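You operate a simulated robot arm through the tools that you are given. There is no shell and no other tool. Be economical: measure what you need, move in short steps, check, and stop when the job is done.

You are at the controls of a simulated two-armed robot. One attempt, no reset.

## Task
Hold the large clear tub on the top of the steel table steady with one hand and put the blue paper cup in it with the other.
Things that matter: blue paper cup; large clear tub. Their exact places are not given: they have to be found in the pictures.

The check looks at the end state, three seconds after you hand in, the way a careful person would. Anything else that was tipped, shoved, dropped, spilled or broken makes it a failure.

## Robot
Two 7-joint arms with two-finger grippers on one trunk, on a base that drives. Base frame: it is fixed to the floor where the robot stands at the start and does not move with it; the origin is under the middle of the robot, x ahead of it, y to its left, z up; the surface under the hand at the start is at about z = 84. Units: cm, degrees, N and s.
The left shoulder is at the start at [8.5, 21.6, 111.7], the right one opposite. With the tool pointing down near the work surface each hand reaches from about 32 to 84 cm from the robot's upright axis, wherever it stands, measured 20 degrees to its own side. Places, roughly: large clear tub [-175, -125, 100]. Payload 3.18 kg a hand.
The TCP of each hand is the grasp point between the finger pads, 3 cm short of the fingertips. In the tool frame z runs along the fingers and y along their closing line. Largest opening 14.4 cm; the body of the gripper starts 10.3 cm behind the TCP.
Orientation is that of the tool frame in the base frame, as a unit quaternion [x, y, z, w]. With the fingers straight down and closing along the base's y, the tool's x points along the base's -x, its y along +y and its z along -z.

## Interface
- The arms move only by the tool move_arm. It takes "left_targets", "right_targets" or both (then of equal length, played together; a hand with none holds still); each is one flat list of numbers, 6 for each row, row after row: the shift along the tool's x, y, z in units of 250 mm (1.0 is 250 mm), then the turn, a rotation vector about the tool's x, y, z in units of 60 degrees (1.0 is 60 degrees). In form: [x, y, z, wx, wy, wz, x, y, z, wx, wy, wz, ...]. A call has 1 to 12 rows; each row is the pose to reach, as a shift and turn from the pose commanded when the call began, along the tool's axes at that moment. "left_jaw" and "right_jaw" are, for a hand that has rows, the gripper command, from -1 (shut) to 1 (fully open), values between in proportion, set as the call begins (left out, the last holds). A call with a number of a shift or a turn outside -1 to 1 is refused whole. A row lasts 0.2 s, in which the tool goes at most 5 cm and 8.6 degrees; a call with a longer step from one row to the next is refused whole, and so is a gripper value outside its range. Where a pose cannot be reached the arm comes as near as it can. A force on the tool above 40 N (or 10 N above the force at the start of the call, whichever is more), or a blocked arm, ends the call early, and 0.2 s more pass. The fingers move at their own pace and stop on an object; they squeeze with about 25 N. The grip force told is the motor's: it shows also when the fingers shut on nothing. Time passes only in rows, and 0.2 s behind the last, so rows that repeat a pose let the fingers close. It gives the time, the measured TCP pose, the force on the tool (base axes), the opening and the grip force at its end, in the units of the frame above (readings bear some noise), with the torque about the TCP (base axes, N m) and any sound that the robot's microphone picked up, and new pictures: "show" is both (left out), scene, wrist or none (wrist: the cameras of the hands that moved).
- Cameras (640 x 400 px; columns grow to the right, rows downward): "scene" is now at [17.99, 4.59, 131.57]; the picture's right is [0.39, -0.92, 0.00], its down [-0.53, -0.23, -0.82] and it looks along [0.75, 0.32, -0.58] (base axes); focal length 257 px, centre (320, 200). "left" rides on the left gripper at [7.7, -1.6, -14.3] in its tool frame; the picture's right is [0.21, 0.98, 0.00], its down [-0.84, 0.18, -0.51] and it looks along [-0.50, 0.11, 0.86] (tool axes); focal length 218 px, centre (320, 200). "right" rides on the right gripper at [7.6, 1.6, -14.3] in its tool frame; the picture's right is [-0.21, 0.98, 0.00], its down [-0.84, -0.18, -0.51] and it looks along [-0.50, -0.11, 0.86] (tool axes); focal length 218 px, centre (320, 200).
- move_column(by): slides the trunk up (or, below 0, down) by that many cm; the arms and the scene camera ride with it, the base frame stays. It gives what a move gives, with no picture.
- drive_base(legs): drives the robot by 1 to 6 legs, each [ahead, left, turn to the left] in cm, cm and degrees, along the robot's own axes; the way and the turn of a leg run together, so that a leg with both is an arc; at most 150 cm and 180 degrees a leg. The arms and the cameras ride along, it lands a little off, and it stops where it bumps. It gives what a move gives, and a new picture of the scene camera.
- pan_tilt(pan, tilt): turns the head with the scene camera to pan (to the left, within 80 degrees either way) and tilt (down, from -29 to 69), counted from straight ahead of the robot. It gives what a move gives, and a new picture of the scene camera.
- measure_at(camera, pixels): for up to 12 pixels [column, row] of the newest picture of that camera ("zoom" is the newest enlarged one), the place [x, y, z] in the base frame of the surface seen there, good to about 0.2 cm, but the place of the scene camera against the robot may be out by one fixed shift of up to 2.5 cm in any direction. It takes no simulated time.
- enlarge(camera, box): a new picture of the part [left, top, right, bottom] of that camera's present view, enlarged. It takes no simulated time.
- hand_in(): hands the job in; it is judged then, once.

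Work in short steps. Measure before you move; look again where a grasp or a placing could have gone wrong, and mend it. You have 80 turns and 260 pictures in all, those below and enlarged ones among them. Open the grippers and draw the arms clear of the work before you hand the job in, unless the task says otherwise; then end with one line.

The tools are called after "Call:" by a JSON object that holds its "op" and its "data". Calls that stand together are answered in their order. move_arm: Moves the arms, as the interface text tells. Its arguments: {"type":"object","properties":{"left_targets":{"type":"array","items":{"type":"number"}},"left_jaw":{"type":"number"},"right_targets":{"type":"array","items":{"type":"number"}},"right_jaw":{"type":"number"},"show":{"type":"string","enum":["both","scene","wrist","none"]}},"required":[]} The other tools are called the same way: move_column (by) slides the trunk up or down; drive_base (legs) drives the base; pan_tilt (pan, tilt) turns the head that bears the scene camera; measure_at (camera, pixels) gives the place of the surface under pixels of a picture; enlarge (camera, box) takes an enlarged picture of a part of a camera's view; hand_in () hands the job in.

At the start:

```text
t: 0.0
left_tcp_pos: [47.85, 35.93, 107.64]
left_tool_rot: [0.0, 1.0, 0.0, 0.001]
left_wrist_force: [-0.1, 0.1, -0.4]
left_ft_torque: [0.04, -0.01, -0.04]
left_width: 14.4
left_gripper_force: 0.0
right_tcp_pos: [41.51, -5.42, 108.77]
right_tool_rot: [0.0, 1.0, 0.0, 0.001]
right_wrist_force: [0.3, -0.4, -0.2]
right_ft_torque: [-0.01, 0.02, 0.0]
right_width: 14.39
right_gripper_force: 0.1
trunk travel left (down, up): [-20.0, 16.9]
robot x, y, heading: [-0.2, 0.17, 0.3]
head pan, tilt: [23.0, 35.1]
```

scene: 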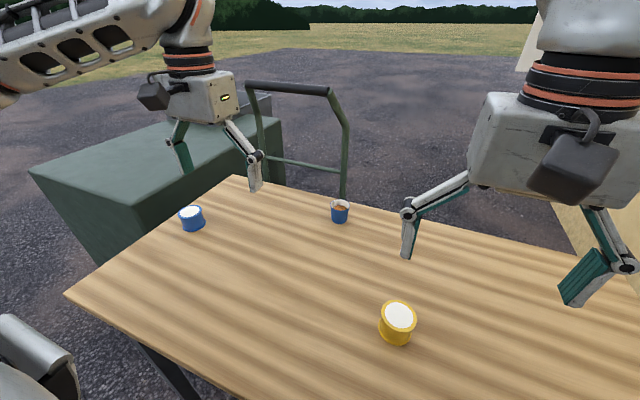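
right: 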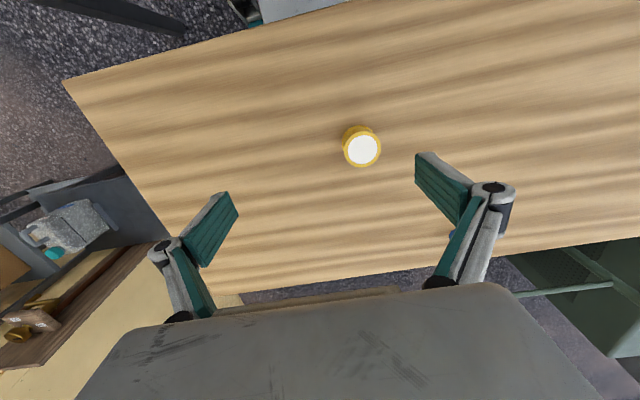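
left: 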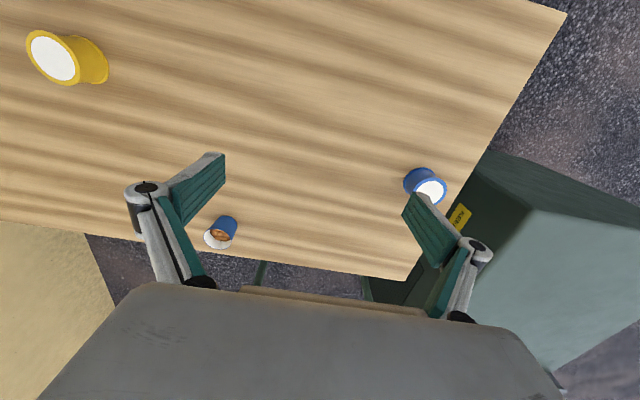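

Two blue things stand on the table, at (192,218) and (340,210). I enlarge both to tell which is the paper cup.

Call:
{"op": "enlarge", "data": {"camera": "scene", "box": [150, 180, 250, 243]}}

Call:
{"op": "enlarge", "data": {"camera": "scene", "box": [290, 180, 390, 243]}}

Call:
{"op": "enlarge", "data": {"camera": "left", "box": [160, 150, 480, 270]}}

Call:
{"op": "measure_at", "data": {"camera": "scene", "pixels": [[192, 212], [192, 225], [340, 205], [340, 216], [398, 315], [396, 338], [300, 270]]}}

Call:
{"op": "measure_at", "data": {"camera": "left", "pixels": [[431, 190], [418, 178], [217, 237], [226, 224], [350, 150]]}}

```text
6.35 times, centred on (200, 212) of scene
```

zoom: 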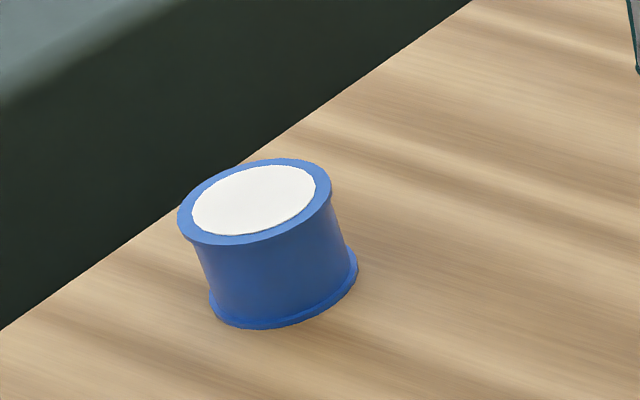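

```text
6.35 times, centred on (340, 212) of scene
```

zoom: 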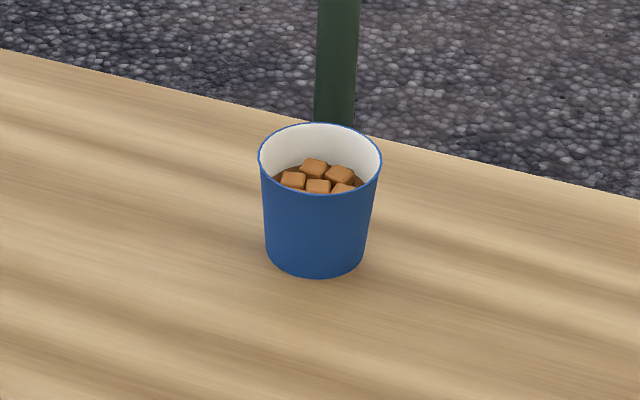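

```text
2.00 times, centred on (320, 210) of left
```

zoom: 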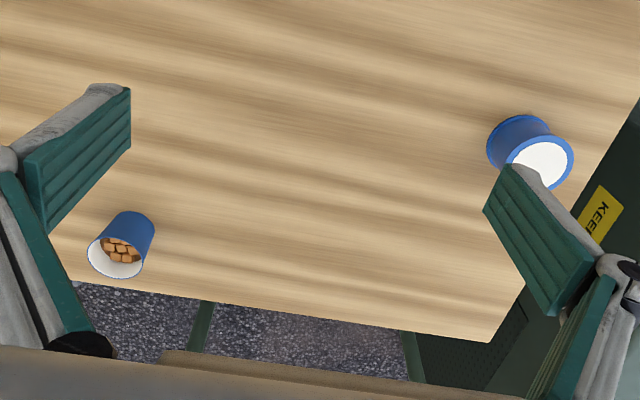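

```text
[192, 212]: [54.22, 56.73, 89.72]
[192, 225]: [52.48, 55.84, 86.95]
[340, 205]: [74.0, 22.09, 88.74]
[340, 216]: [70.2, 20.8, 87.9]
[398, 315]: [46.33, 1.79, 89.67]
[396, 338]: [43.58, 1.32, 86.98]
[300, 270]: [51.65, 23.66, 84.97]
```

```text
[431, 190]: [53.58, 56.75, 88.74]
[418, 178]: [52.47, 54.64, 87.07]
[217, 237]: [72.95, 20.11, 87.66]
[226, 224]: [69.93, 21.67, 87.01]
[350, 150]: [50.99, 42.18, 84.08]
```

The paper cup (with cubes of sweets in it) is the one at about (72, 20.5). It is full, so it must stay upright; I measure its rim and foot in the zoom of the left camera.

Call:
{"op": "measure_at", "data": {"camera": "zoom", "pixels": [[90, 252], [154, 222], [120, 277], [120, 238], [131, 213], [148, 232], [105, 225], [160, 215], [120, 250], [60, 265], [127, 278]]}}

Call:
{"op": "enlarge", "data": {"camera": "left", "box": [190, 205, 254, 255]}}

```text
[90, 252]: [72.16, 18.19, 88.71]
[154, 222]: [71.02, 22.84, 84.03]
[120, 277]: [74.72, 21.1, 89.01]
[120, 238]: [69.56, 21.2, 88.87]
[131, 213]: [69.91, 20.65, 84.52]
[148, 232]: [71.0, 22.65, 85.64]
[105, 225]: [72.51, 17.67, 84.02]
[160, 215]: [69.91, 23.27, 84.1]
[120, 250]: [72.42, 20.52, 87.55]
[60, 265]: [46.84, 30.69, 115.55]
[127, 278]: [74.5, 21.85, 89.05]
```

```text
8.00 times, centred on (222, 230) of left
```

zoom: 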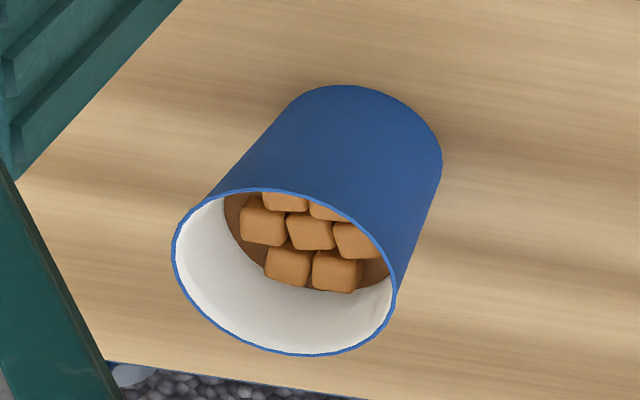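

The cup stands at about (72.1, 20.5), its rim at z 89.0 and about 5.2 cm wide, and the table top is at 84. I bring the left hand over it at z 100.

Call:
{"op": "move_arm", "data": {"left_targets": [-0.121, -0.077, 0.038, 0, 0, 0, -0.242, -0.154, 0.076, 0, 0, 0, -0.364, -0.231, 0.114, 0, 0, 0, -0.485, -0.309, 0.152, 0, 0, 0, -0.606, -0.386, 0.19, 0, 0, 0, -0.728, -0.463, 0.228, 0, 0, 0, -0.849, -0.54, 0.266, 0, 0, 0, -0.97, -0.617, 0.304, 0, 0, 0, -0.97, -0.617, 0.304, 0, 0, 0, -0.97, -0.617, 0.304, 0, 0, 0], "left_jaw": 0.5}}

```text
t: 2.2
left_tcp_pos: [72.2, 21.01, 99.99]
left_tool_rot: [0.0, 1.0, 0.0, 0.0]
left_wrist_force: [-0.6, 0.4, -0.6]
left_ft_torque: [0.01, 0.0, -0.06]
left_width: 10.81
left_gripper_force: 0.1
right_tcp_pos: [41.6, -5.37, 108.86]
right_tool_rot: [0.0, 1.0, 0.0, 0.0]
right_wrist_force: [1.0, -0.1, 0.1]
right_ft_torque: [0.0, 0.0, 0.02]
right_width: 14.4
right_gripper_force: 0.1
trunk travel left (down, up): [-20.0, 16.9]
robot x, y, heading: [0.31, -0.29, -0.1]
head pan, tilt: [23.0, 35.1]
```

scene: 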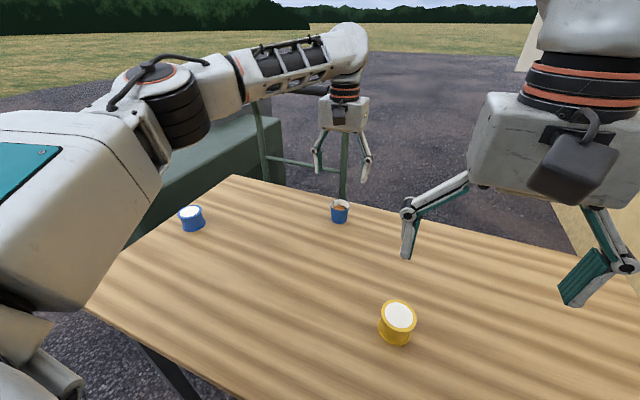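
left: 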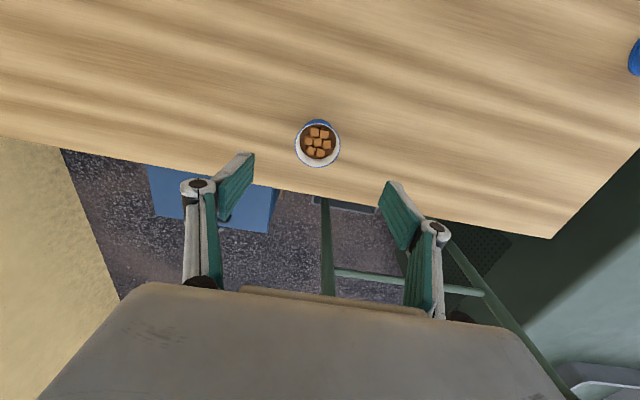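

The cup shows at (317,143) in the left wrist picture. I measure its rim from close by.

Call:
{"op": "measure_at", "data": {"camera": "left", "pixels": [[296, 145], [340, 143], [318, 166], [317, 123], [318, 143], [317, 121], [270, 140]]}}

Call:
{"op": "enlarge", "data": {"camera": "left", "box": [278, 118, 358, 168]}}

```text
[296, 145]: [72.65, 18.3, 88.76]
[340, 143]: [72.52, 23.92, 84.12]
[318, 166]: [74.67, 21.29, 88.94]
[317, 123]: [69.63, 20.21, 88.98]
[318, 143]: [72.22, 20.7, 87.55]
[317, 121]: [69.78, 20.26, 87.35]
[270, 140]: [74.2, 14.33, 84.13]
```

```text
8.00 times, centred on (318, 143) of left
```

zoom: 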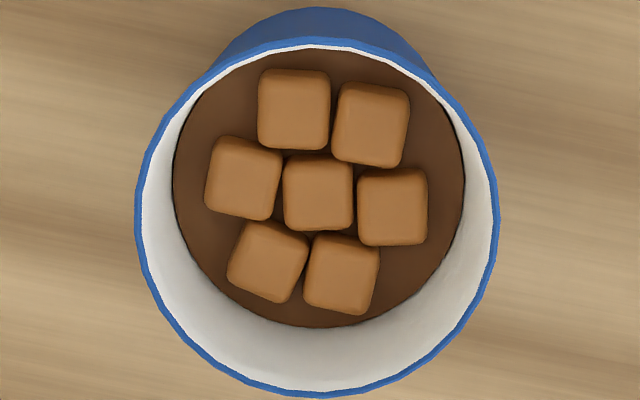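

The cup's axis is at (72.2, 20.8), and the hand is nearly straight above it. I descend to TCP z 87.7.

Call:
{"op": "move_arm", "data": {"left_targets": [0, -0.008, 0.12, 0, 0, 0, 0, -0.008, 0.24, 0, 0, 0, 0, -0.008, 0.34, 0, 0, 0, 0, -0.008, 0.42, 0, 0, 0, 0, -0.008, 0.47, 0, 0, 0, 0, -0.008, 0.492, 0, 0, 0, 0, -0.008, 0.492, 0, 0, 0], "show": "wrist"}}

```text
t: 3.8
left_tcp_pos: [72.24, 20.45, 87.79]
left_tool_rot: [0.0, 1.0, 0.0, 0.001]
left_wrist_force: [0.1, 0.3, -0.1]
left_ft_torque: [-0.03, -0.03, 0.04]
left_width: 10.82
left_gripper_force: 0.0
right_tcp_pos: [41.52, -5.33, 108.87]
right_tool_rot: [0.0, 1.0, 0.0, 0.0]
right_wrist_force: [-0.4, 0.1, -0.2]
right_ft_torque: [-0.01, 0.0, 0.03]
right_width: 14.4
right_gripper_force: 0.1
trunk travel left (down, up): [-20.0, 16.9]
robot x, y, heading: [-0.07, -0.36, 0.0]
head pan, tilt: [23.0, 35.1]
```

left: 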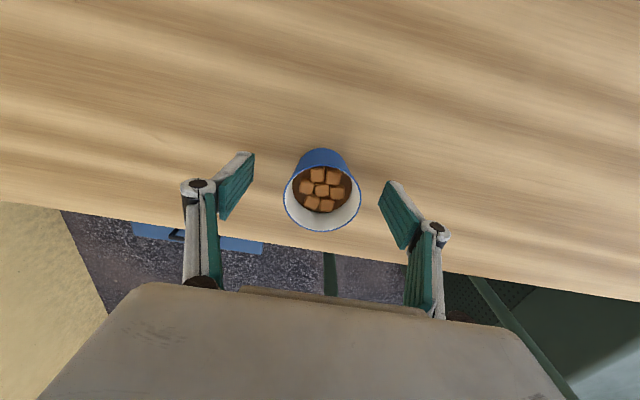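

The cup is between the fingers. I close them to 5.3 cm first, then gently further.

Call:
{"op": "move_arm", "data": {"left_targets": [0, 0, 0, 0, 0, 0, 0, 0, 0, 0, 0, 0, 0, 0, 0, 0, 0, 0], "left_jaw": -0.26, "show": "wrist"}}

Call:
{"op": "move_arm", "data": {"left_targets": [0, 0, 0, 0, 0, 0, 0, 0, 0, 0, 0, 0, 0, 0, 0, 0, 0, 0], "left_jaw": -0.36, "show": "wrist"}}

```text
t: 4.6
left_tcp_pos: [72.27, 20.51, 87.73]
left_tool_rot: [-0.001, 1.0, 0.0, 0.0]
left_wrist_force: [0.5, 0.2, -0.9]
left_ft_torque: [0.03, -0.01, 0.0]
left_width: 5.33
left_gripper_force: 0.1
right_tcp_pos: [41.55, -5.51, 108.9]
right_tool_rot: [0.0, 1.0, 0.0, 0.0]
right_wrist_force: [-0.1, -0.8, -0.2]
right_ft_torque: [-0.07, -0.01, 0.04]
right_width: 14.41
right_gripper_force: 0.1
trunk travel left (down, up): [-20.0, 16.9]
robot x, y, heading: [0.1, 0.05, -0.3]
head pan, tilt: [23.0, 35.1]
```

left: 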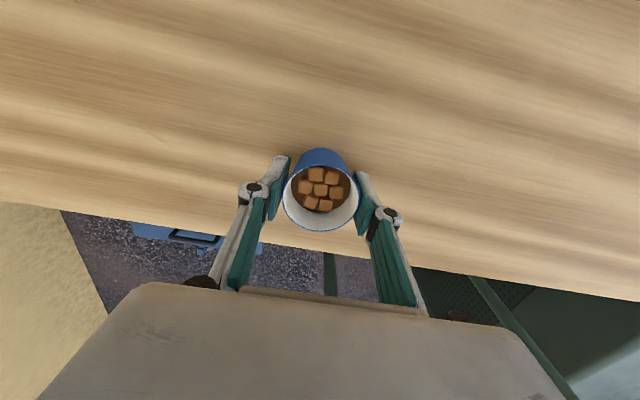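

```text
t: 5.4
left_tcp_pos: [72.29, 20.61, 87.64]
left_tool_rot: [0.0, 1.0, 0.0, 0.0]
left_wrist_force: [0.2, 0.8, 0.2]
left_ft_torque: [0.01, 0.01, -0.01]
left_width: 5.03
left_gripper_force: 25.4
right_tcp_pos: [41.52, -5.41, 108.81]
right_tool_rot: [0.0, 1.0, 0.0, 0.0]
right_wrist_force: [0.1, 1.3, -0.4]
right_ft_torque: [0.01, 0.01, -0.01]
right_width: 14.38
right_gripper_force: 0.0
trunk travel left (down, up): [-20.0, 16.9]
robot x, y, heading: [-0.23, 0.48, -0.0]
head pan, tilt: [23.0, 35.1]
```

left: 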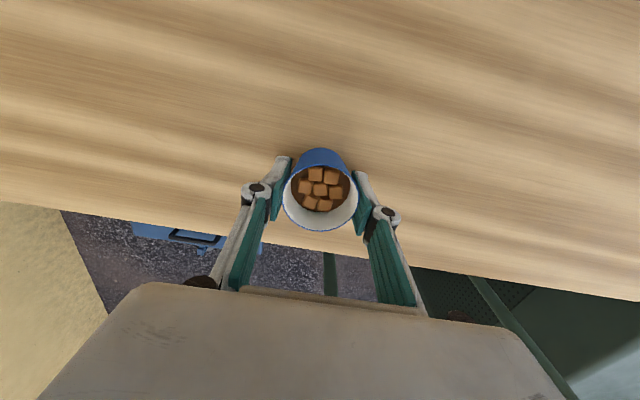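

The fingers hold the cup at 5.0 cm width with 25 N and the cup is not deformed. I lift it slowly and straight up 15 cm.

Call:
{"op": "move_arm", "data": {"left_targets": [0, 0, -0.03, 0, 0, 0, 0, 0, -0.09, 0, 0, 0, 0, 0, -0.16, 0, 0, 0, 0, 0, -0.24, 0, 0, 0, 0, 0, -0.32, 0, 0, 0, 0, 0, -0.4, 0, 0, 0, 0, 0, -0.48, 0, 0, 0, 0, 0, -0.55, 0, 0, 0, 0, 0, -0.6, 0, 0, 0, 0, 0, -0.62, 0, 0, 0]}}

```text
t: 7.6
left_tcp_pos: [72.12, 20.47, 103.3]
left_tool_rot: [-0.001, 1.0, 0.0, 0.0]
left_wrist_force: [0.4, -0.2, 0.5]
left_ft_torque: [0.0, -0.03, 0.02]
left_width: 5.02
left_gripper_force: 25.9
right_tcp_pos: [41.56, -5.46, 108.94]
right_tool_rot: [0.0, 1.0, 0.0, 0.0]
right_wrist_force: [0.4, -0.3, 0.0]
right_ft_torque: [-0.04, -0.04, 0.0]
right_width: 14.4
right_gripper_force: 0.0
trunk travel left (down, up): [-20.0, 16.9]
robot x, y, heading: [0.22, -0.17, 0.2]
head pan, tilt: [23.0, 35.1]
```

scene: 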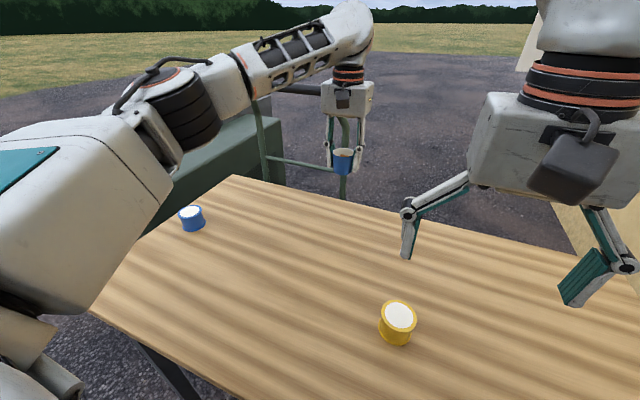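
left: 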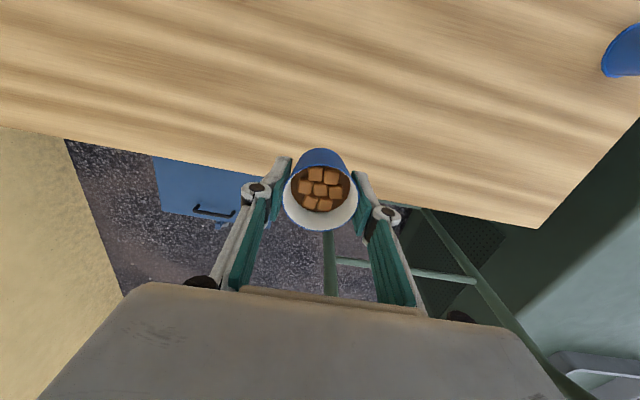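

The cup is held upright at z 103. I draw it slowly back toward the robot, to about (48, 30, 112), so that the robot is compact for driving.

Call:
{"op": "move_arm", "data": {"left_targets": [0.03, 0.012, -0.011, 0, 0, 0, 0.1, 0.04, -0.036, 0, 0, 0, 0.19, 0.075, -0.069, 0, 0, 0, 0.29, 0.115, -0.106, 0, 0, 0, 0.39, 0.154, -0.142, 0, 0, 0, 0.49, 0.194, -0.179, 0, 0, 0, 0.59, 0.234, -0.215, 0, 0, 0, 0.69, 0.273, -0.252, 0, 0, 0, 0.79, 0.313, -0.288, 0, 0, 0, 0.88, 0.348, -0.321, 0, 0, 0, 0.94, 0.372, -0.343, 0, 0, 0, 0.96, 0.38, -0.35, 0, 0, 0], "show": "wrist"}}

Call:
{"op": "pan_tilt", "data": {"pan": -80, "tilt": 20}}

```text
t: 10.2
left_tcp_pos: [49.88, 28.86, 111.2]
left_tool_rot: [0.0, 1.0, 0.0, 0.001]
left_wrist_force: [-0.5, -0.3, -0.8]
left_ft_torque: [0.02, 0.01, 0.02]
left_width: 5.02
left_gripper_force: 25.1
left hand out of reach, approached as far as the arm can: row 11, 12
right_tcp_pos: [41.59, -5.42, 109.04]
right_tool_rot: [0.0, 1.0, 0.0, 0.001]
right_wrist_force: [0.6, -0.2, 0.0]
right_ft_torque: [-0.06, -0.02, -0.02]
right_width: 14.39
right_gripper_force: 0.1
trunk travel left (down, up): [-20.0, 16.9]
robot x, y, heading: [-0.0, 0.07, -0.1]
head pan, tilt: [23.0, 35.1]
```

left: 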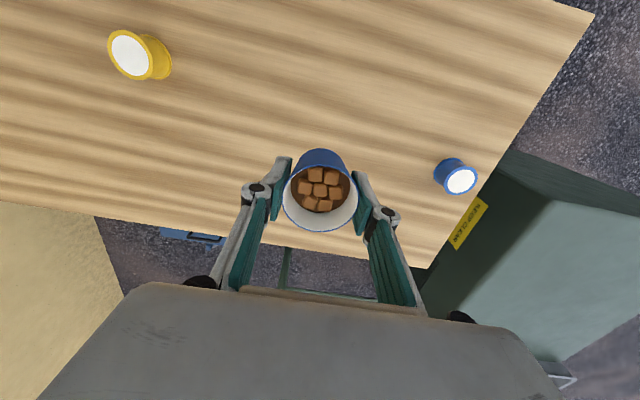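

```text
t: 12.0
left_tcp_pos: [49.86, 28.9, 111.19]
left_tool_rot: [-0.001, 1.0, 0.001, 0.001]
left_wrist_force: [0.2, -0.1, -1.7]
left_ft_torque: [0.01, 0.03, -0.01]
left_width: 5.02
left_gripper_force: 25.5
right_tcp_pos: [41.55, -5.46, 109.01]
right_tool_rot: [0.0, 1.0, 0.0, 0.0]
right_wrist_force: [-0.5, -0.5, 0.5]
right_ft_torque: [-0.02, 0.01, -0.01]
right_width: 14.38
right_gripper_force: 0.1
trunk travel left (down, up): [-20.0, 16.9]
robot x, y, heading: [0.24, -0.09, -0.1]
head pan, tilt: [-80.0, 20.0]
```

scene: 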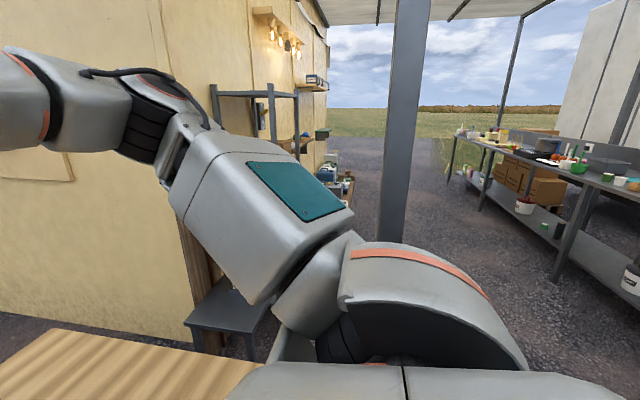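

The steel table shows at right behind (about (560,170)), a post is at (405,150) and a wall to the left. I measure these to plan the drive.

Call:
{"op": "measure_at", "data": {"camera": "scene", "pixels": [[400, 220], [420, 100], [100, 250], [180, 200], [310, 160], [250, 310], [525, 160], [460, 135], [620, 185], [345, 185], [580, 260], [240, 380]]}}

Call:
{"op": "enlarge", "data": {"camera": "scene", "box": [430, 100, 640, 231]}}

```text
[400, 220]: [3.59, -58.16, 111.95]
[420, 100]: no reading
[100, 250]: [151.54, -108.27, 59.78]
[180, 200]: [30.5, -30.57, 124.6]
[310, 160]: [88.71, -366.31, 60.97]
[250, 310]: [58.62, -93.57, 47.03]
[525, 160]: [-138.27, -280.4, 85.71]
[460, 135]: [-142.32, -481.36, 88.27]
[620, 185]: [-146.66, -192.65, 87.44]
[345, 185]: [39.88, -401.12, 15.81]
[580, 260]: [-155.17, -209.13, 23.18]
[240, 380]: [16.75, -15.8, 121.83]
```

```text
3.05 times, centred on (535, 166) of scene
```

zoom: 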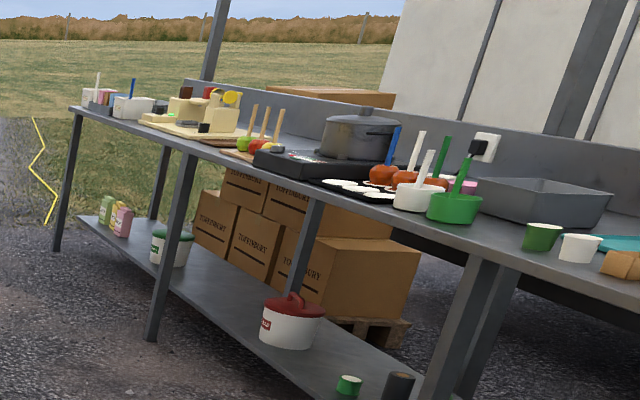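

A post stands close on the right, at about (4, -58). I look to the left side before choosing how to turn.

Call:
{"op": "pan_tilt", "data": {"pan": 80, "tilt": 25}}

Call:
{"op": "measure_at", "data": {"camera": "scene", "pixels": [[100, 250], [200, 200], [320, 200], [450, 200], [550, 250], [100, 350], [320, 300], [250, 120], [150, 150], [500, 350]]}}

Call:
{"op": "pan_tilt", "data": {"pan": -80, "tilt": 50}}

Call:
{"op": "measure_at", "data": {"camera": "scene", "pixels": [[390, 40], [410, 60], [300, 80], [250, 180], [200, 250], [400, 250], [300, 300], [380, 90], [420, 20], [400, 10]]}}

```text
t: 14.5
left_tcp_pos: [49.85, 28.76, 111.19]
left_tool_rot: [0.0, 1.0, 0.0, 0.0]
left_wrist_force: [0.5, -0.1, -0.1]
left_ft_torque: [-0.03, -0.01, -0.03]
left_width: 5.05
left_gripper_force: 24.3
right_tcp_pos: [41.6, -5.46, 108.79]
right_tool_rot: [0.0, 1.0, 0.0, -0.001]
right_wrist_force: [0.8, 0.5, -0.2]
right_ft_torque: [0.01, 0.0, 0.0]
right_width: 14.4
right_gripper_force: 0.0
trunk travel left (down, up): [-20.0, 16.9]
robot x, y, heading: [-0.32, -0.2, -0.1]
head pan, tilt: [80.0, 25.0]
```

scene: 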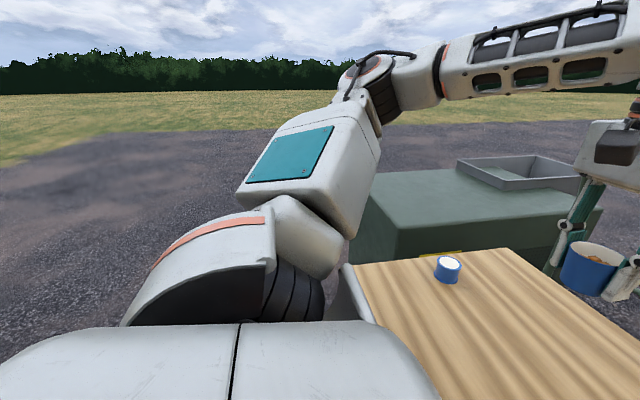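

```text
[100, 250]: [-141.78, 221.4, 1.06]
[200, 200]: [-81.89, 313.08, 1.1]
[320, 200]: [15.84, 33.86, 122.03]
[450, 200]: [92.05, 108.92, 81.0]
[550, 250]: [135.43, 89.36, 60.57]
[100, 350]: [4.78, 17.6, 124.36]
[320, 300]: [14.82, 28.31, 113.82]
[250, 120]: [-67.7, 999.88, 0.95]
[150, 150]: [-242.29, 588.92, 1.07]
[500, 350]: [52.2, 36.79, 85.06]
```

```text
t: 16.9
left_tcp_pos: [49.86, 28.82, 111.11]
left_tool_rot: [0.0, 1.0, 0.0, 0.0]
left_wrist_force: [0.1, -0.9, -0.5]
left_ft_torque: [0.01, -0.02, 0.0]
left_width: 5.03
left_gripper_force: 25.1
right_tcp_pos: [41.48, -5.33, 108.91]
right_tool_rot: [0.0, 1.0, 0.0, 0.0]
right_wrist_force: [-0.5, 0.7, -0.6]
right_ft_torque: [0.01, 0.0, 0.04]
right_width: 14.41
right_gripper_force: 0.0
trunk travel left (down, up): [-20.0, 16.9]
robot x, y, heading: [-0.12, -0.39, 0.0]
head pan, tilt: [-80.0, 50.0]
```

scene: 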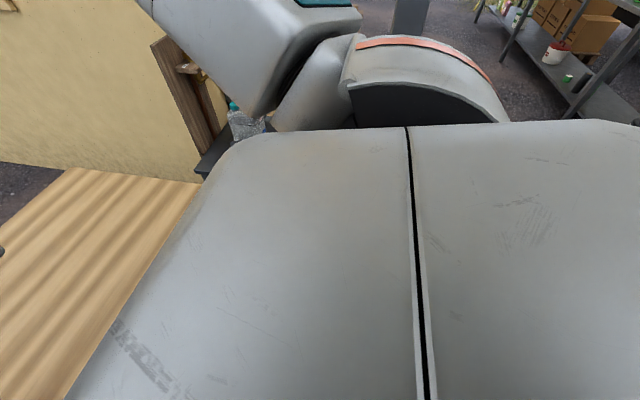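

```text
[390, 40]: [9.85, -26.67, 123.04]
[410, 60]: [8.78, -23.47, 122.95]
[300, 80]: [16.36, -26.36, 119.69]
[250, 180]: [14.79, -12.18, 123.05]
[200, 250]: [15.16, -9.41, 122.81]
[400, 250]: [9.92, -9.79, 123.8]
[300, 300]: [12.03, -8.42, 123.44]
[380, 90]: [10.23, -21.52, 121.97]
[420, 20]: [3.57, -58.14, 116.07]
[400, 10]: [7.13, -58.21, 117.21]
```

The left side is open ground, the post's face is at y = -58 on the right. I back off 50 cm from the wooden table, drifting left a little, and then turn left 90 degrees in two legs.

Call:
{"op": "drive_base", "data": {"legs": [[-20, 3, 0], [-32, 5, 0]]}}

Call:
{"op": "drive_base", "data": {"legs": [[0, 0, 90]]}}

Call:
{"op": "pan_tilt", "data": {"pan": 70, "tilt": 20}}

```text
t: 20.3
left_tcp_pos: [-1.82, 36.88, 111.1]
left_tool_rot: [0.003, 1.0, 0.0, 0.0]
left_wrist_force: [0.1, -0.1, 0.1]
left_ft_torque: [-0.01, -0.02, 0.03]
left_width: 5.05
left_gripper_force: 24.6
right_tcp_pos: [-10.43, 2.63, 108.9]
right_tool_rot: [0.004, 1.0, 0.0, 0.0]
right_wrist_force: [-0.1, 0.2, -0.1]
right_ft_torque: [0.0, -0.01, 0.0]
right_width: 14.4
right_gripper_force: 0.0
trunk travel left (down, up): [-20.0, 16.9]
robot x, y, heading: [-52.32, 8.31, -0.5]
head pan, tilt: [-80.0, 50.0]
```

scene: 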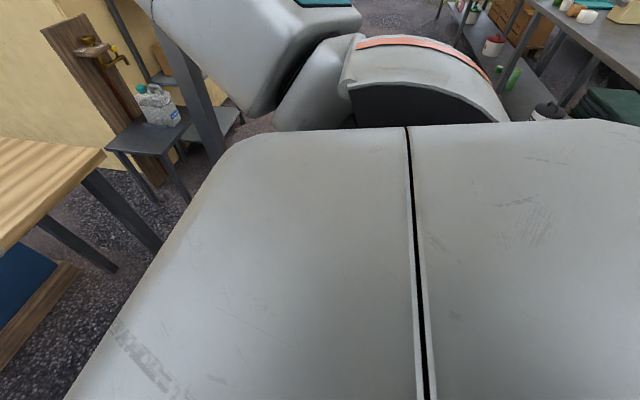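

```text
t: 24.5
left_tcp_pos: [-79.41, 58.9, 111.29]
left_tool_rot: [-0.699, 0.716, 0.0, 0.0]
left_wrist_force: [1.1, -0.6, 0.3]
left_ft_torque: [0.02, -0.02, 0.03]
left_width: 5.04
left_gripper_force: 24.9
right_tcp_pos: [-45.46, 49.67, 108.77]
right_tool_rot: [-0.698, 0.716, -0.001, 0.0]
right_wrist_force: [-0.1, -0.3, -0.8]
right_ft_torque: [0.01, -0.03, 0.0]
right_width: 14.39
right_gripper_force: 0.0
trunk travel left (down, up): [-20.0, 16.9]
robot x, y, heading: [-52.23, 8.72, 88.6]
head pan, tilt: [-80.0, 50.0]
```

scene: 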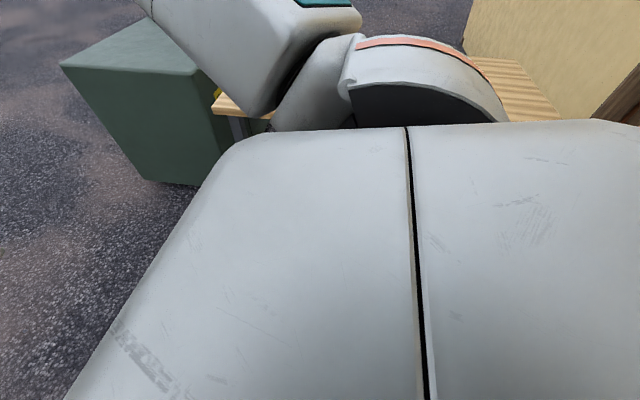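

```text
t: 26.8
left_tcp_pos: [-79.4, 58.89, 111.24]
left_tool_rot: [-0.699, 0.715, -0.001, 0.0]
left_wrist_force: [-0.2, 0.4, 0.3]
left_ft_torque: [-0.01, -0.05, 0.01]
left_width: 5.02
left_gripper_force: 25.5
right_tcp_pos: [-45.55, 49.62, 108.89]
right_tool_rot: [-0.699, 0.715, 0.0, -0.001]
right_wrist_force: [-0.1, 0.5, 0.9]
right_ft_torque: [0.0, -0.02, 0.0]
right_width: 14.38
right_gripper_force: 0.0
trunk travel left (down, up): [-20.0, 16.9]
robot x, y, heading: [-52.08, 8.37, 88.7]
head pan, tilt: [70.0, 20.0]
```

scene: 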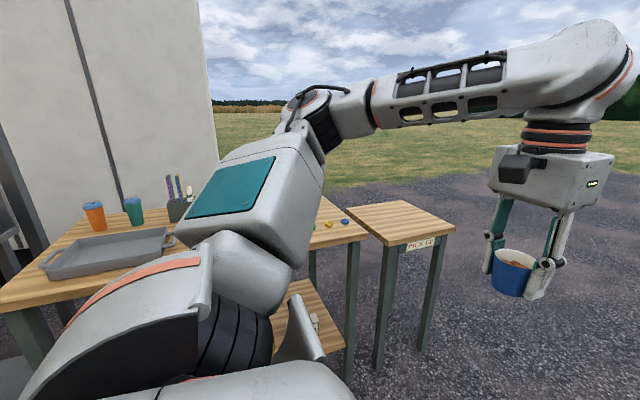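

To the left is another wooden bench with a tray and a small side table. I measure their edges before the next turn.

Call:
{"op": "measure_at", "data": {"camera": "scene", "pixels": [[450, 230], [365, 235], [5, 300], [30, 230], [130, 270], [390, 235], [330, 340], [100, 215]]}}

```text
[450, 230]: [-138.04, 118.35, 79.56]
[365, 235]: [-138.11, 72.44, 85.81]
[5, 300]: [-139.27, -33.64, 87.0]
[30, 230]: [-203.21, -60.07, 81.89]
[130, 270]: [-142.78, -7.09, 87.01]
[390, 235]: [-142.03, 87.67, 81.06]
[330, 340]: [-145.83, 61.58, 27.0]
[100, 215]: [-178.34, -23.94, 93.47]
```

The benches' fronts are all at x ≈ -138, so there is room. I turn another 91 degrees left to face them and look.

Call:
{"op": "drive_base", "data": {"legs": [[0, 0, 91]]}}

Call:
{"op": "pan_tilt", "data": {"pan": 60, "tilt": 25}}

```text
t: 31.1
left_tcp_pos: [-101.98, -20.17, 111.22]
left_tool_rot: [1.0, -0.004, 0.0, 0.001]
left_wrist_force: [0.3, 1.1, -1.3]
left_ft_torque: [0.04, -0.01, 0.01]
left_width: 5.02
left_gripper_force: 24.2
right_tcp_pos: [-93.36, 13.99, 108.78]
right_tool_rot: [1.0, -0.005, 0.0, 0.0]
right_wrist_force: [0.9, 0.2, 0.1]
right_ft_torque: [0.03, -0.01, 0.02]
right_width: 14.38
right_gripper_force: 0.0
trunk travel left (down, up): [-20.0, 16.9]
robot x, y, heading: [-52.06, 8.28, 179.5]
head pan, tilt: [70.0, 20.0]
```

scene: 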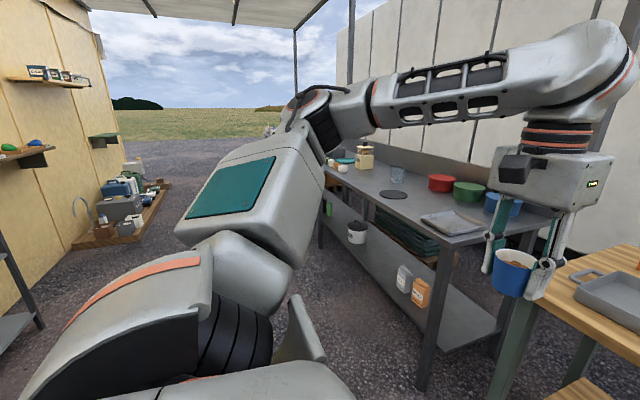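

```text
t: 31.8
left_tcp_pos: [-102.06, -20.02, 111.3]
left_tool_rot: [1.0, -0.004, 0.0, -0.001]
left_wrist_force: [0.8, -0.3, -0.5]
left_ft_torque: [-0.02, 0.0, 0.02]
left_width: 5.07
left_gripper_force: 24.7
right_tcp_pos: [-93.47, 14.1, 108.86]
right_tool_rot: [1.0, -0.004, 0.0, 0.0]
right_wrist_force: [-0.7, 0.2, -0.5]
right_ft_torque: [0.04, 0.01, -0.02]
right_width: 14.39
right_gripper_force: 0.1
trunk travel left (down, up): [-20.0, 16.9]
robot x, y, heading: [-52.19, 8.11, 179.6]
head pan, tilt: [60.0, 25.0]
```

scene: 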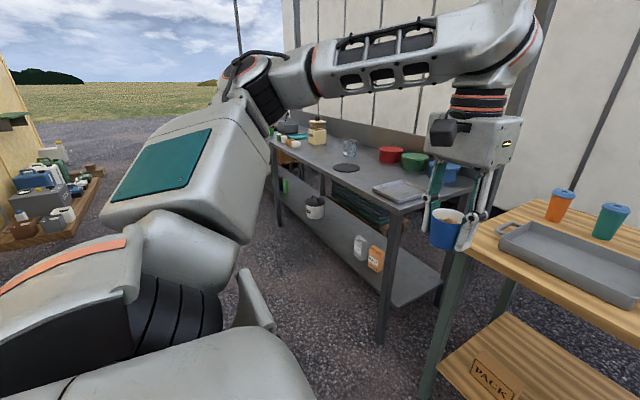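

The clear vessel at about (350,147) may be the tub. I enlarge and measure the steel table.

Call:
{"op": "enlarge", "data": {"camera": "scene", "box": [270, 110, 430, 210]}}

Call:
{"op": "measure_at", "data": {"camera": "scene", "pixels": [[349, 150], [345, 167], [390, 154], [415, 160], [400, 190], [318, 132], [400, 212], [290, 128]]}}

```text
4.00 times, centred on (350, 160) of scene
```

zoom: 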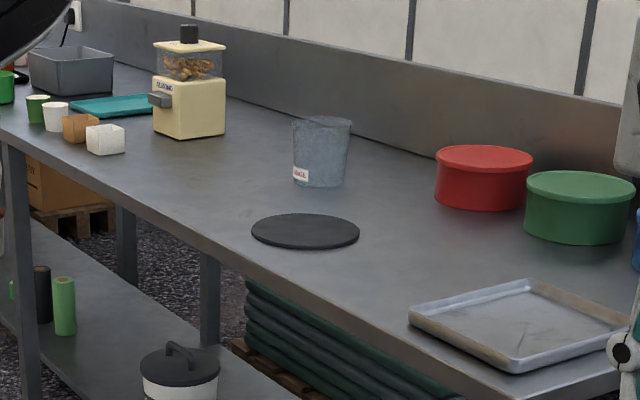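

```text
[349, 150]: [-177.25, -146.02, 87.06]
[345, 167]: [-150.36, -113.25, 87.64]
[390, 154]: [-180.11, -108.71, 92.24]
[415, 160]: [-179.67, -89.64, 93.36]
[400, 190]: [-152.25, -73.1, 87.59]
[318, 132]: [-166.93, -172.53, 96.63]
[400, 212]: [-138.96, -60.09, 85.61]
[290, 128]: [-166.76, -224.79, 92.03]
```

The clear tub with a label stands near (-172, -130), about 10 cm wide and 13 tall. I drive a bit ahead and then 130 cm to the robot's left, in front of it.

Call:
{"op": "drive_base", "data": {"legs": [[10, 0, 0], [0, 65, 0], [0, 65, 0]]}}

Call:
{"op": "pan_tilt", "data": {"pan": 0, "tilt": 35}}

```text
t: 44.4
left_tcp_pos: [-113.58, -149.06, 111.17]
left_tool_rot: [1.0, -0.007, -0.001, 0.0]
left_wrist_force: [0.8, 0.1, -0.4]
left_ft_torque: [0.01, -0.02, -0.01]
left_width: 4.99
left_gripper_force: 25.1
right_tcp_pos: [-104.73, -114.79, 108.96]
right_tool_rot: [1.0, -0.008, 0.0, -0.001]
right_wrist_force: [1.1, 0.1, 0.7]
right_ft_torque: [0.0, 0.0, 0.05]
right_width: 14.41
right_gripper_force: 0.0
trunk travel left (down, up): [-20.0, 16.9]
robot x, y, heading: [-63.8, -120.93, 179.2]
head pan, tilt: [60.0, 25.0]
```

scene: 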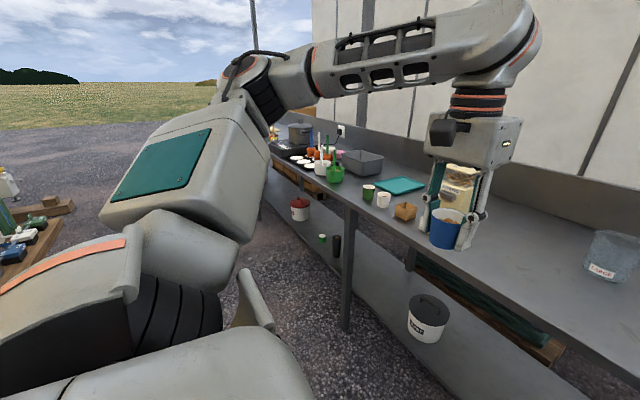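

```text
t: 45.7
left_tcp_pos: [-113.6, -148.91, 111.31]
left_tool_rot: [1.0, -0.007, 0.0, 0.0]
left_wrist_force: [0.1, 0.8, 0.0]
left_ft_torque: [-0.06, 0.02, 0.01]
left_width: 5.03
left_gripper_force: 24.7
right_tcp_pos: [-104.77, -114.8, 108.9]
right_tool_rot: [1.0, -0.006, 0.0, 0.0]
right_wrist_force: [-0.1, -0.6, 0.1]
right_ft_torque: [0.01, -0.01, -0.03]
right_width: 14.41
right_gripper_force: 0.1
trunk travel left (down, up): [-20.0, 16.9]
robot x, y, heading: [-63.23, -120.96, 179.2]
head pan, tilt: [0.0, 35.0]
```

scene: 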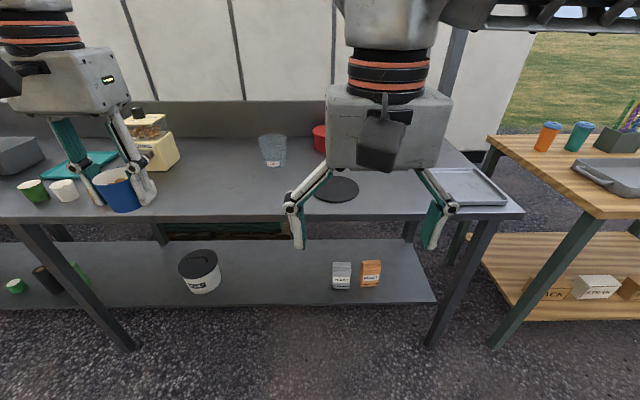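

The tub shows at (272,149). I enlarge it and measure it together with the table edge.

Call:
{"op": "enlarge", "data": {"camera": "scene", "box": [240, 125, 304, 165]}}

Call:
{"op": "measure_at", "data": {"camera": "zoom", "pixels": [[320, 380], [320, 250], [320, 95], [190, 150], [450, 150], [320, 405], [240, 300], [410, 300]]}}

Call:
{"op": "measure_at", "data": {"camera": "scene", "pixels": [[264, 219], [266, 212], [335, 190], [318, 135], [180, 150], [272, 165]]}}

```text
10.00 times, centred on (272, 145) of scene
```

zoom: 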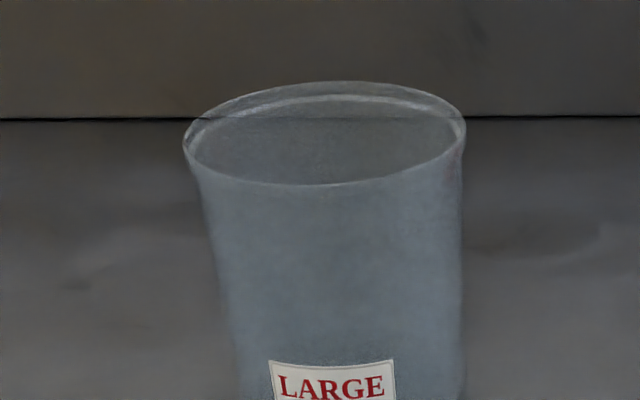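

```text
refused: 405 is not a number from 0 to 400
```

```text
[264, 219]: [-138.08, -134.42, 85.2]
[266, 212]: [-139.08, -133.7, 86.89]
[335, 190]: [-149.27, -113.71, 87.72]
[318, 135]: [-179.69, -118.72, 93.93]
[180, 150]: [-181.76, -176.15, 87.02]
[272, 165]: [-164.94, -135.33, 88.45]
```

The label reads LARGE, so this is the tub: about 10 cm wide, its rim near z 96, the label face at x -165. I look closely at the shape of the fingers round the cup, since they must fit inside the tub.

Call:
{"op": "enlarge", "data": {"camera": "scene", "box": [30, 100, 190, 220]}}

Call:
{"op": "measure_at", "data": {"camera": "zoom", "pixels": [[180, 150], [215, 250], [260, 370], [365, 130], [390, 220], [450, 355], [330, 290], [340, 400]]}}

```text
3.33 times, centred on (110, 160) of scene
```

zoom: 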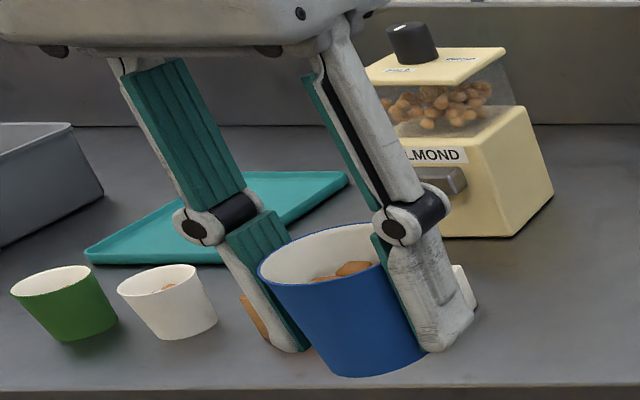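

```text
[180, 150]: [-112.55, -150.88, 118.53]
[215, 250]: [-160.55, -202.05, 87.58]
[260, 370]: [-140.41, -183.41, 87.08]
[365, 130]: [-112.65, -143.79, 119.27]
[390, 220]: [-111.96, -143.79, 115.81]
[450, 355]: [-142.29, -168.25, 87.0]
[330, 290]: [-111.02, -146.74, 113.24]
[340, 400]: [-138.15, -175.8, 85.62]
```

The knuckles above the pads are about 9.7 cm apart outside, as wide as the tub, so I will regrasp the cup nearer its rim on the steel table first. I drive 41 cm ahead to about 33 cm from the table edge; both hands pass well above everything.

Call:
{"op": "drive_base", "data": {"legs": [[25, 0, 0.8], [16, 0, 0]]}}

Call:
{"op": "pan_tilt", "data": {"pan": 12, "tilt": 45}}

```text
t: 48.5
left_tcp_pos: [-153.98, -149.96, 111.16]
left_tool_rot: [1.0, 0.003, 0.0, 0.0]
left_wrist_force: [-0.4, 0.4, -1.4]
left_ft_torque: [-0.01, -0.06, 0.01]
left_width: 5.02
left_gripper_force: 24.7
right_tcp_pos: [-145.73, -115.68, 108.81]
right_tool_rot: [1.0, 0.002, 0.0, -0.001]
right_wrist_force: [-0.9, -0.7, -0.2]
right_ft_torque: [-0.02, -0.02, 0.01]
right_width: 14.4
right_gripper_force: 0.1
trunk travel left (down, up): [-20.0, 16.9]
robot x, y, heading: [-103.9, -120.8, -179.7]
head pan, tilt: [0.0, 35.0]
```

scene: 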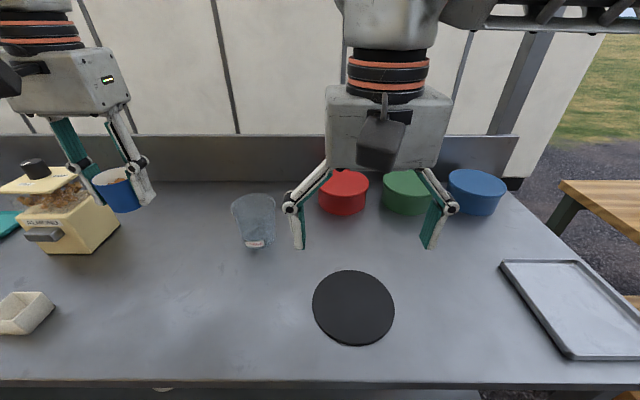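

```text
t: 49.3
left_tcp_pos: [-153.98, -149.93, 111.22]
left_tool_rot: [1.0, 0.002, 0.001, 0.001]
left_wrist_force: [0.1, -0.6, -0.9]
left_ft_torque: [-0.01, 0.0, -0.04]
left_width: 5.02
left_gripper_force: 24.6
right_tcp_pos: [-145.62, -115.51, 108.76]
right_tool_rot: [1.0, 0.003, 0.0, 0.0]
right_wrist_force: [0.9, -1.0, 0.4]
right_ft_torque: [0.01, 0.01, 0.04]
right_width: 14.41
right_gripper_force: 0.1
trunk travel left (down, up): [-20.0, 16.9]
robot x, y, heading: [-104.42, -121.01, -179.7]
head pan, tilt: [12.0, 45.0]
```

scene: 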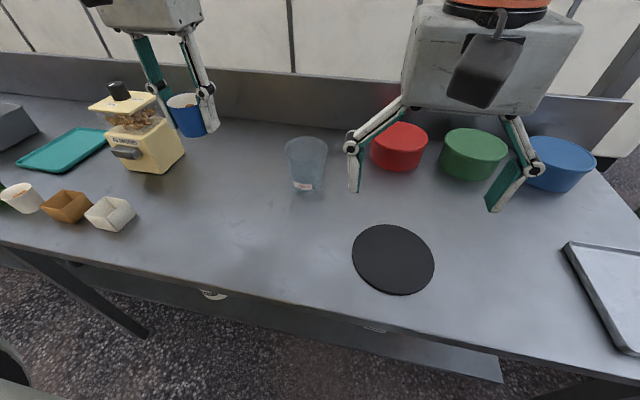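

The tub is now at (306,163), with a large free patch in front of it. I take fresh wrist pictures for exact measurements.

Call:
{"op": "move_arm", "data": {"left_targets": [0, 0, 0, 0, 0, 0], "right_targets": [0, 0, 0, 0, 0, 0], "show": "wrist"}}

Call:
{"op": "measure_at", "data": {"camera": "scene", "pixels": [[305, 187], [293, 145], [306, 160], [250, 230], [235, 300], [326, 150], [284, 150]]}}

Call:
{"op": "enlarge", "data": {"camera": "scene", "box": [266, 125, 346, 200]}}

```text
t: 49.7
left_tcp_pos: [-153.81, -149.86, 111.25]
left_tool_rot: [1.0, 0.003, -0.001, -0.001]
left_wrist_force: [-1.1, -0.1, -0.2]
left_ft_torque: [-0.02, 0.0, 0.0]
left_width: 5.02
left_gripper_force: 24.9
right_tcp_pos: [-145.72, -115.61, 108.97]
right_tool_rot: [1.0, 0.003, 0.0, 0.0]
right_wrist_force: [0.2, 0.8, 0.3]
right_ft_torque: [0.02, -0.03, -0.02]
right_width: 14.41
right_gripper_force: 0.1
trunk travel left (down, up): [-20.0, 16.9]
robot x, y, heading: [-104.17, -120.63, -179.8]
head pan, tilt: [12.0, 45.0]
```

right: 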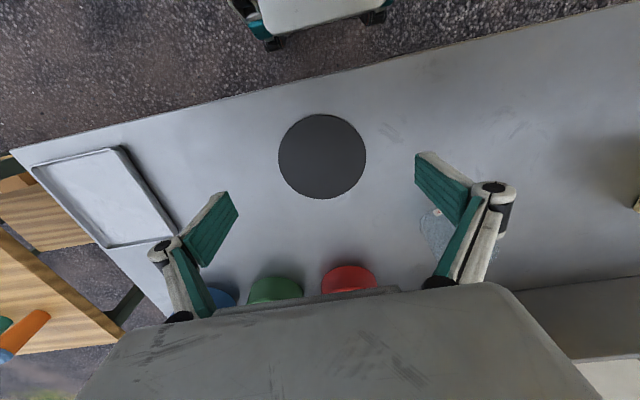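
left: 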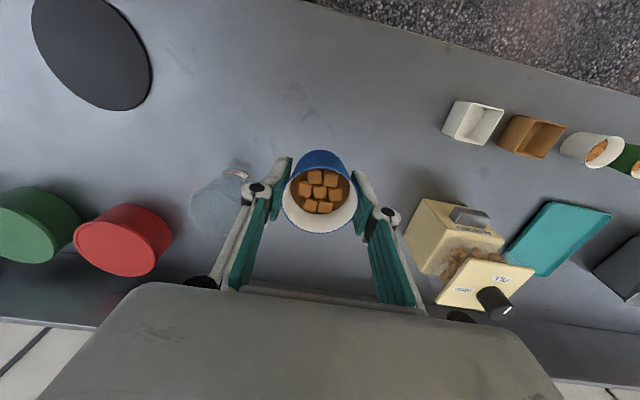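

```text
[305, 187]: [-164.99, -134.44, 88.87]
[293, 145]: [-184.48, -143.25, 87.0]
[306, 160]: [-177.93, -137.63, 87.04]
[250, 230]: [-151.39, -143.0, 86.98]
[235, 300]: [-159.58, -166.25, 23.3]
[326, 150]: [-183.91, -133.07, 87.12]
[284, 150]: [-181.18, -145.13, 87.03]
```

```text
5.33 times, centred on (306, 162) of scene
```

zoom: 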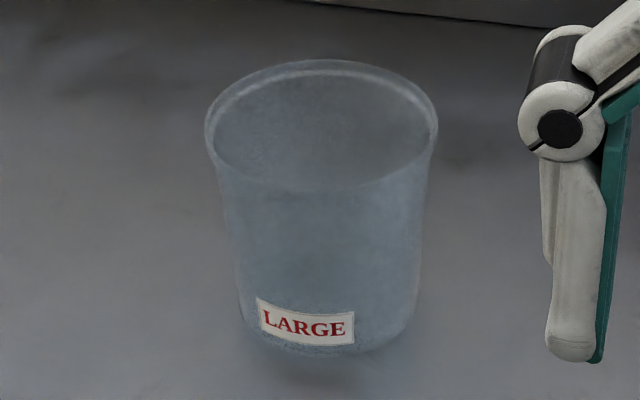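

I measure the table height, label, and neighbours in the left wrist picture (no shift there).

Call:
{"op": "measure_at", "data": {"camera": "left", "pixels": [[238, 176], [300, 110], [350, 120], [470, 140], [430, 215], [320, 240], [200, 200], [215, 235], [490, 300], [270, 150]]}}

Call:
{"op": "enlarge", "data": {"camera": "left", "box": [170, 155, 274, 245]}}

```text
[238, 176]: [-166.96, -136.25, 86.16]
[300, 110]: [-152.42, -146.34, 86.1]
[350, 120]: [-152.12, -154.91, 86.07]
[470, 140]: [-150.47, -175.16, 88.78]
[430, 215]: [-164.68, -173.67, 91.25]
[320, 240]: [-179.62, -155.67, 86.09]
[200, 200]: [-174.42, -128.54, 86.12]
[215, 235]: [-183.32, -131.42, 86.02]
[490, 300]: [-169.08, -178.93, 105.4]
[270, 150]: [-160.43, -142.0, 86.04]
```

```text
4.44 times, centred on (222, 200) of left
```

zoom: 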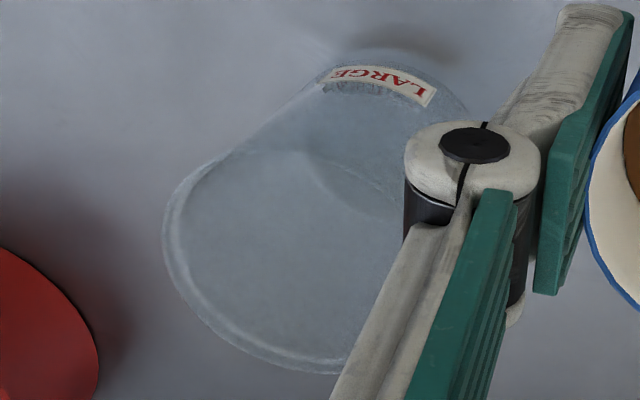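

The steel top is at z 86.06. The cup's base hangs 3.55 cm below the TCP, so I set it down right here on the free patch at (-154, -150), TCP z 89.7.

Call:
{"op": "move_arm", "data": {"left_targets": [0, 0, 0.04, 0, 0, 0, 0, 0, 0.12, 0, 0, 0, 0, 0, 0.22, 0, 0, 0, 0, 0, 0.32, 0, 0, 0, 0, 0, 0.42, 0, 0, 0, 0, 0, 0.52, 0, 0, 0, 0, 0, 0.62, 0, 0, 0, 0, 0, 0.71, 0, 0, 0, 0, 0, 0.78, 0, 0, 0, 0, 0, 0.82, 0, 0, 0, 0, 0, 0.845, 0, 0, 0, 0, 0, 0.857, 0, 0, 0], "show": "both"}}

```text
t: 52.3
left_tcp_pos: [-154.05, -149.93, 89.9]
left_tool_rot: [1.0, 0.002, 0.0, 0.001]
left_wrist_force: [-0.9, -0.1, -0.7]
left_ft_torque: [0.0, -0.03, 0.0]
left_width: 5.04
left_gripper_force: 24.5
right_tcp_pos: [-145.7, -115.59, 108.84]
right_tool_rot: [1.0, 0.002, 0.001, 0.0]
right_wrist_force: [-0.6, 0.0, -0.2]
right_ft_torque: [-0.02, -0.01, 0.0]
right_width: 14.41
right_gripper_force: 0.1
trunk travel left (down, up): [-20.0, 16.9]
robot x, y, heading: [-103.87, -121.04, -179.5]
head pan, tilt: [12.0, 45.0]
```

scene: 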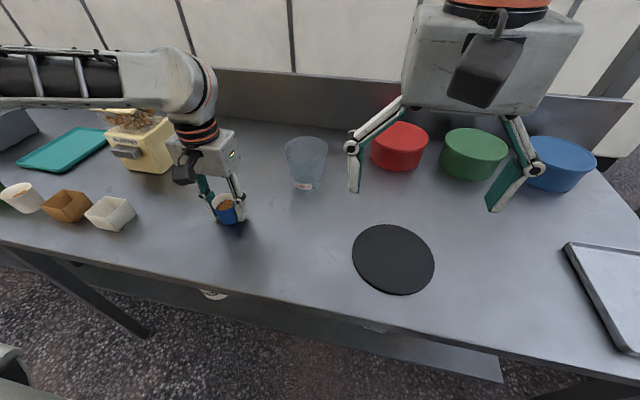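
left: 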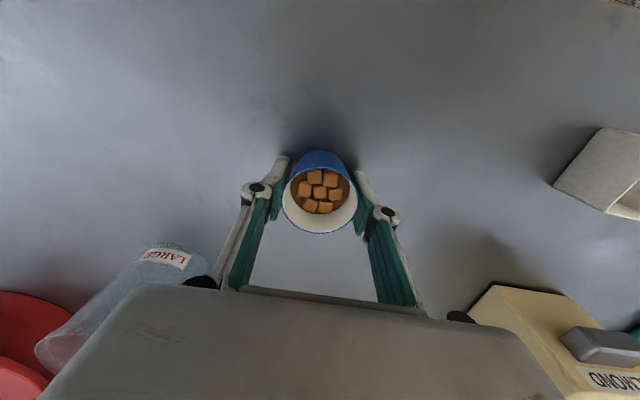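

No contact yet at TCP 89.9. I go down in 1 mm steps and watch the force.

Call:
{"op": "move_arm", "data": {"left_targets": [0, 0, 0.004, 0, 0, 0, 0, 0, 0.008, 0, 0, 0, 0, 0, 0.011, 0, 0, 0, 0, 0, 0.011, 0, 0, 0], "show": "none"}}

```text
t: 53.3
left_tcp_pos: [-154.0, -149.83, 89.54]
left_tool_rot: [1.0, 0.003, -0.001, -0.001]
left_wrist_force: [-0.9, 0.9, 4.4]
left_ft_torque: [0.09, -0.03, 0.0]
left_width: 5.02
left_gripper_force: 24.5
right_tcp_pos: [-145.72, -115.57, 108.9]
right_tool_rot: [1.0, 0.003, -0.001, 0.0]
right_wrist_force: [0.2, 0.3, 0.5]
right_ft_torque: [-0.02, 0.02, 0.04]
right_width: 14.39
right_gripper_force: 0.1
trunk travel left (down, up): [-20.0, 16.9]
robot x, y, heading: [-103.97, -121.12, -179.9]
head pan, tilt: [12.0, 45.0]
```

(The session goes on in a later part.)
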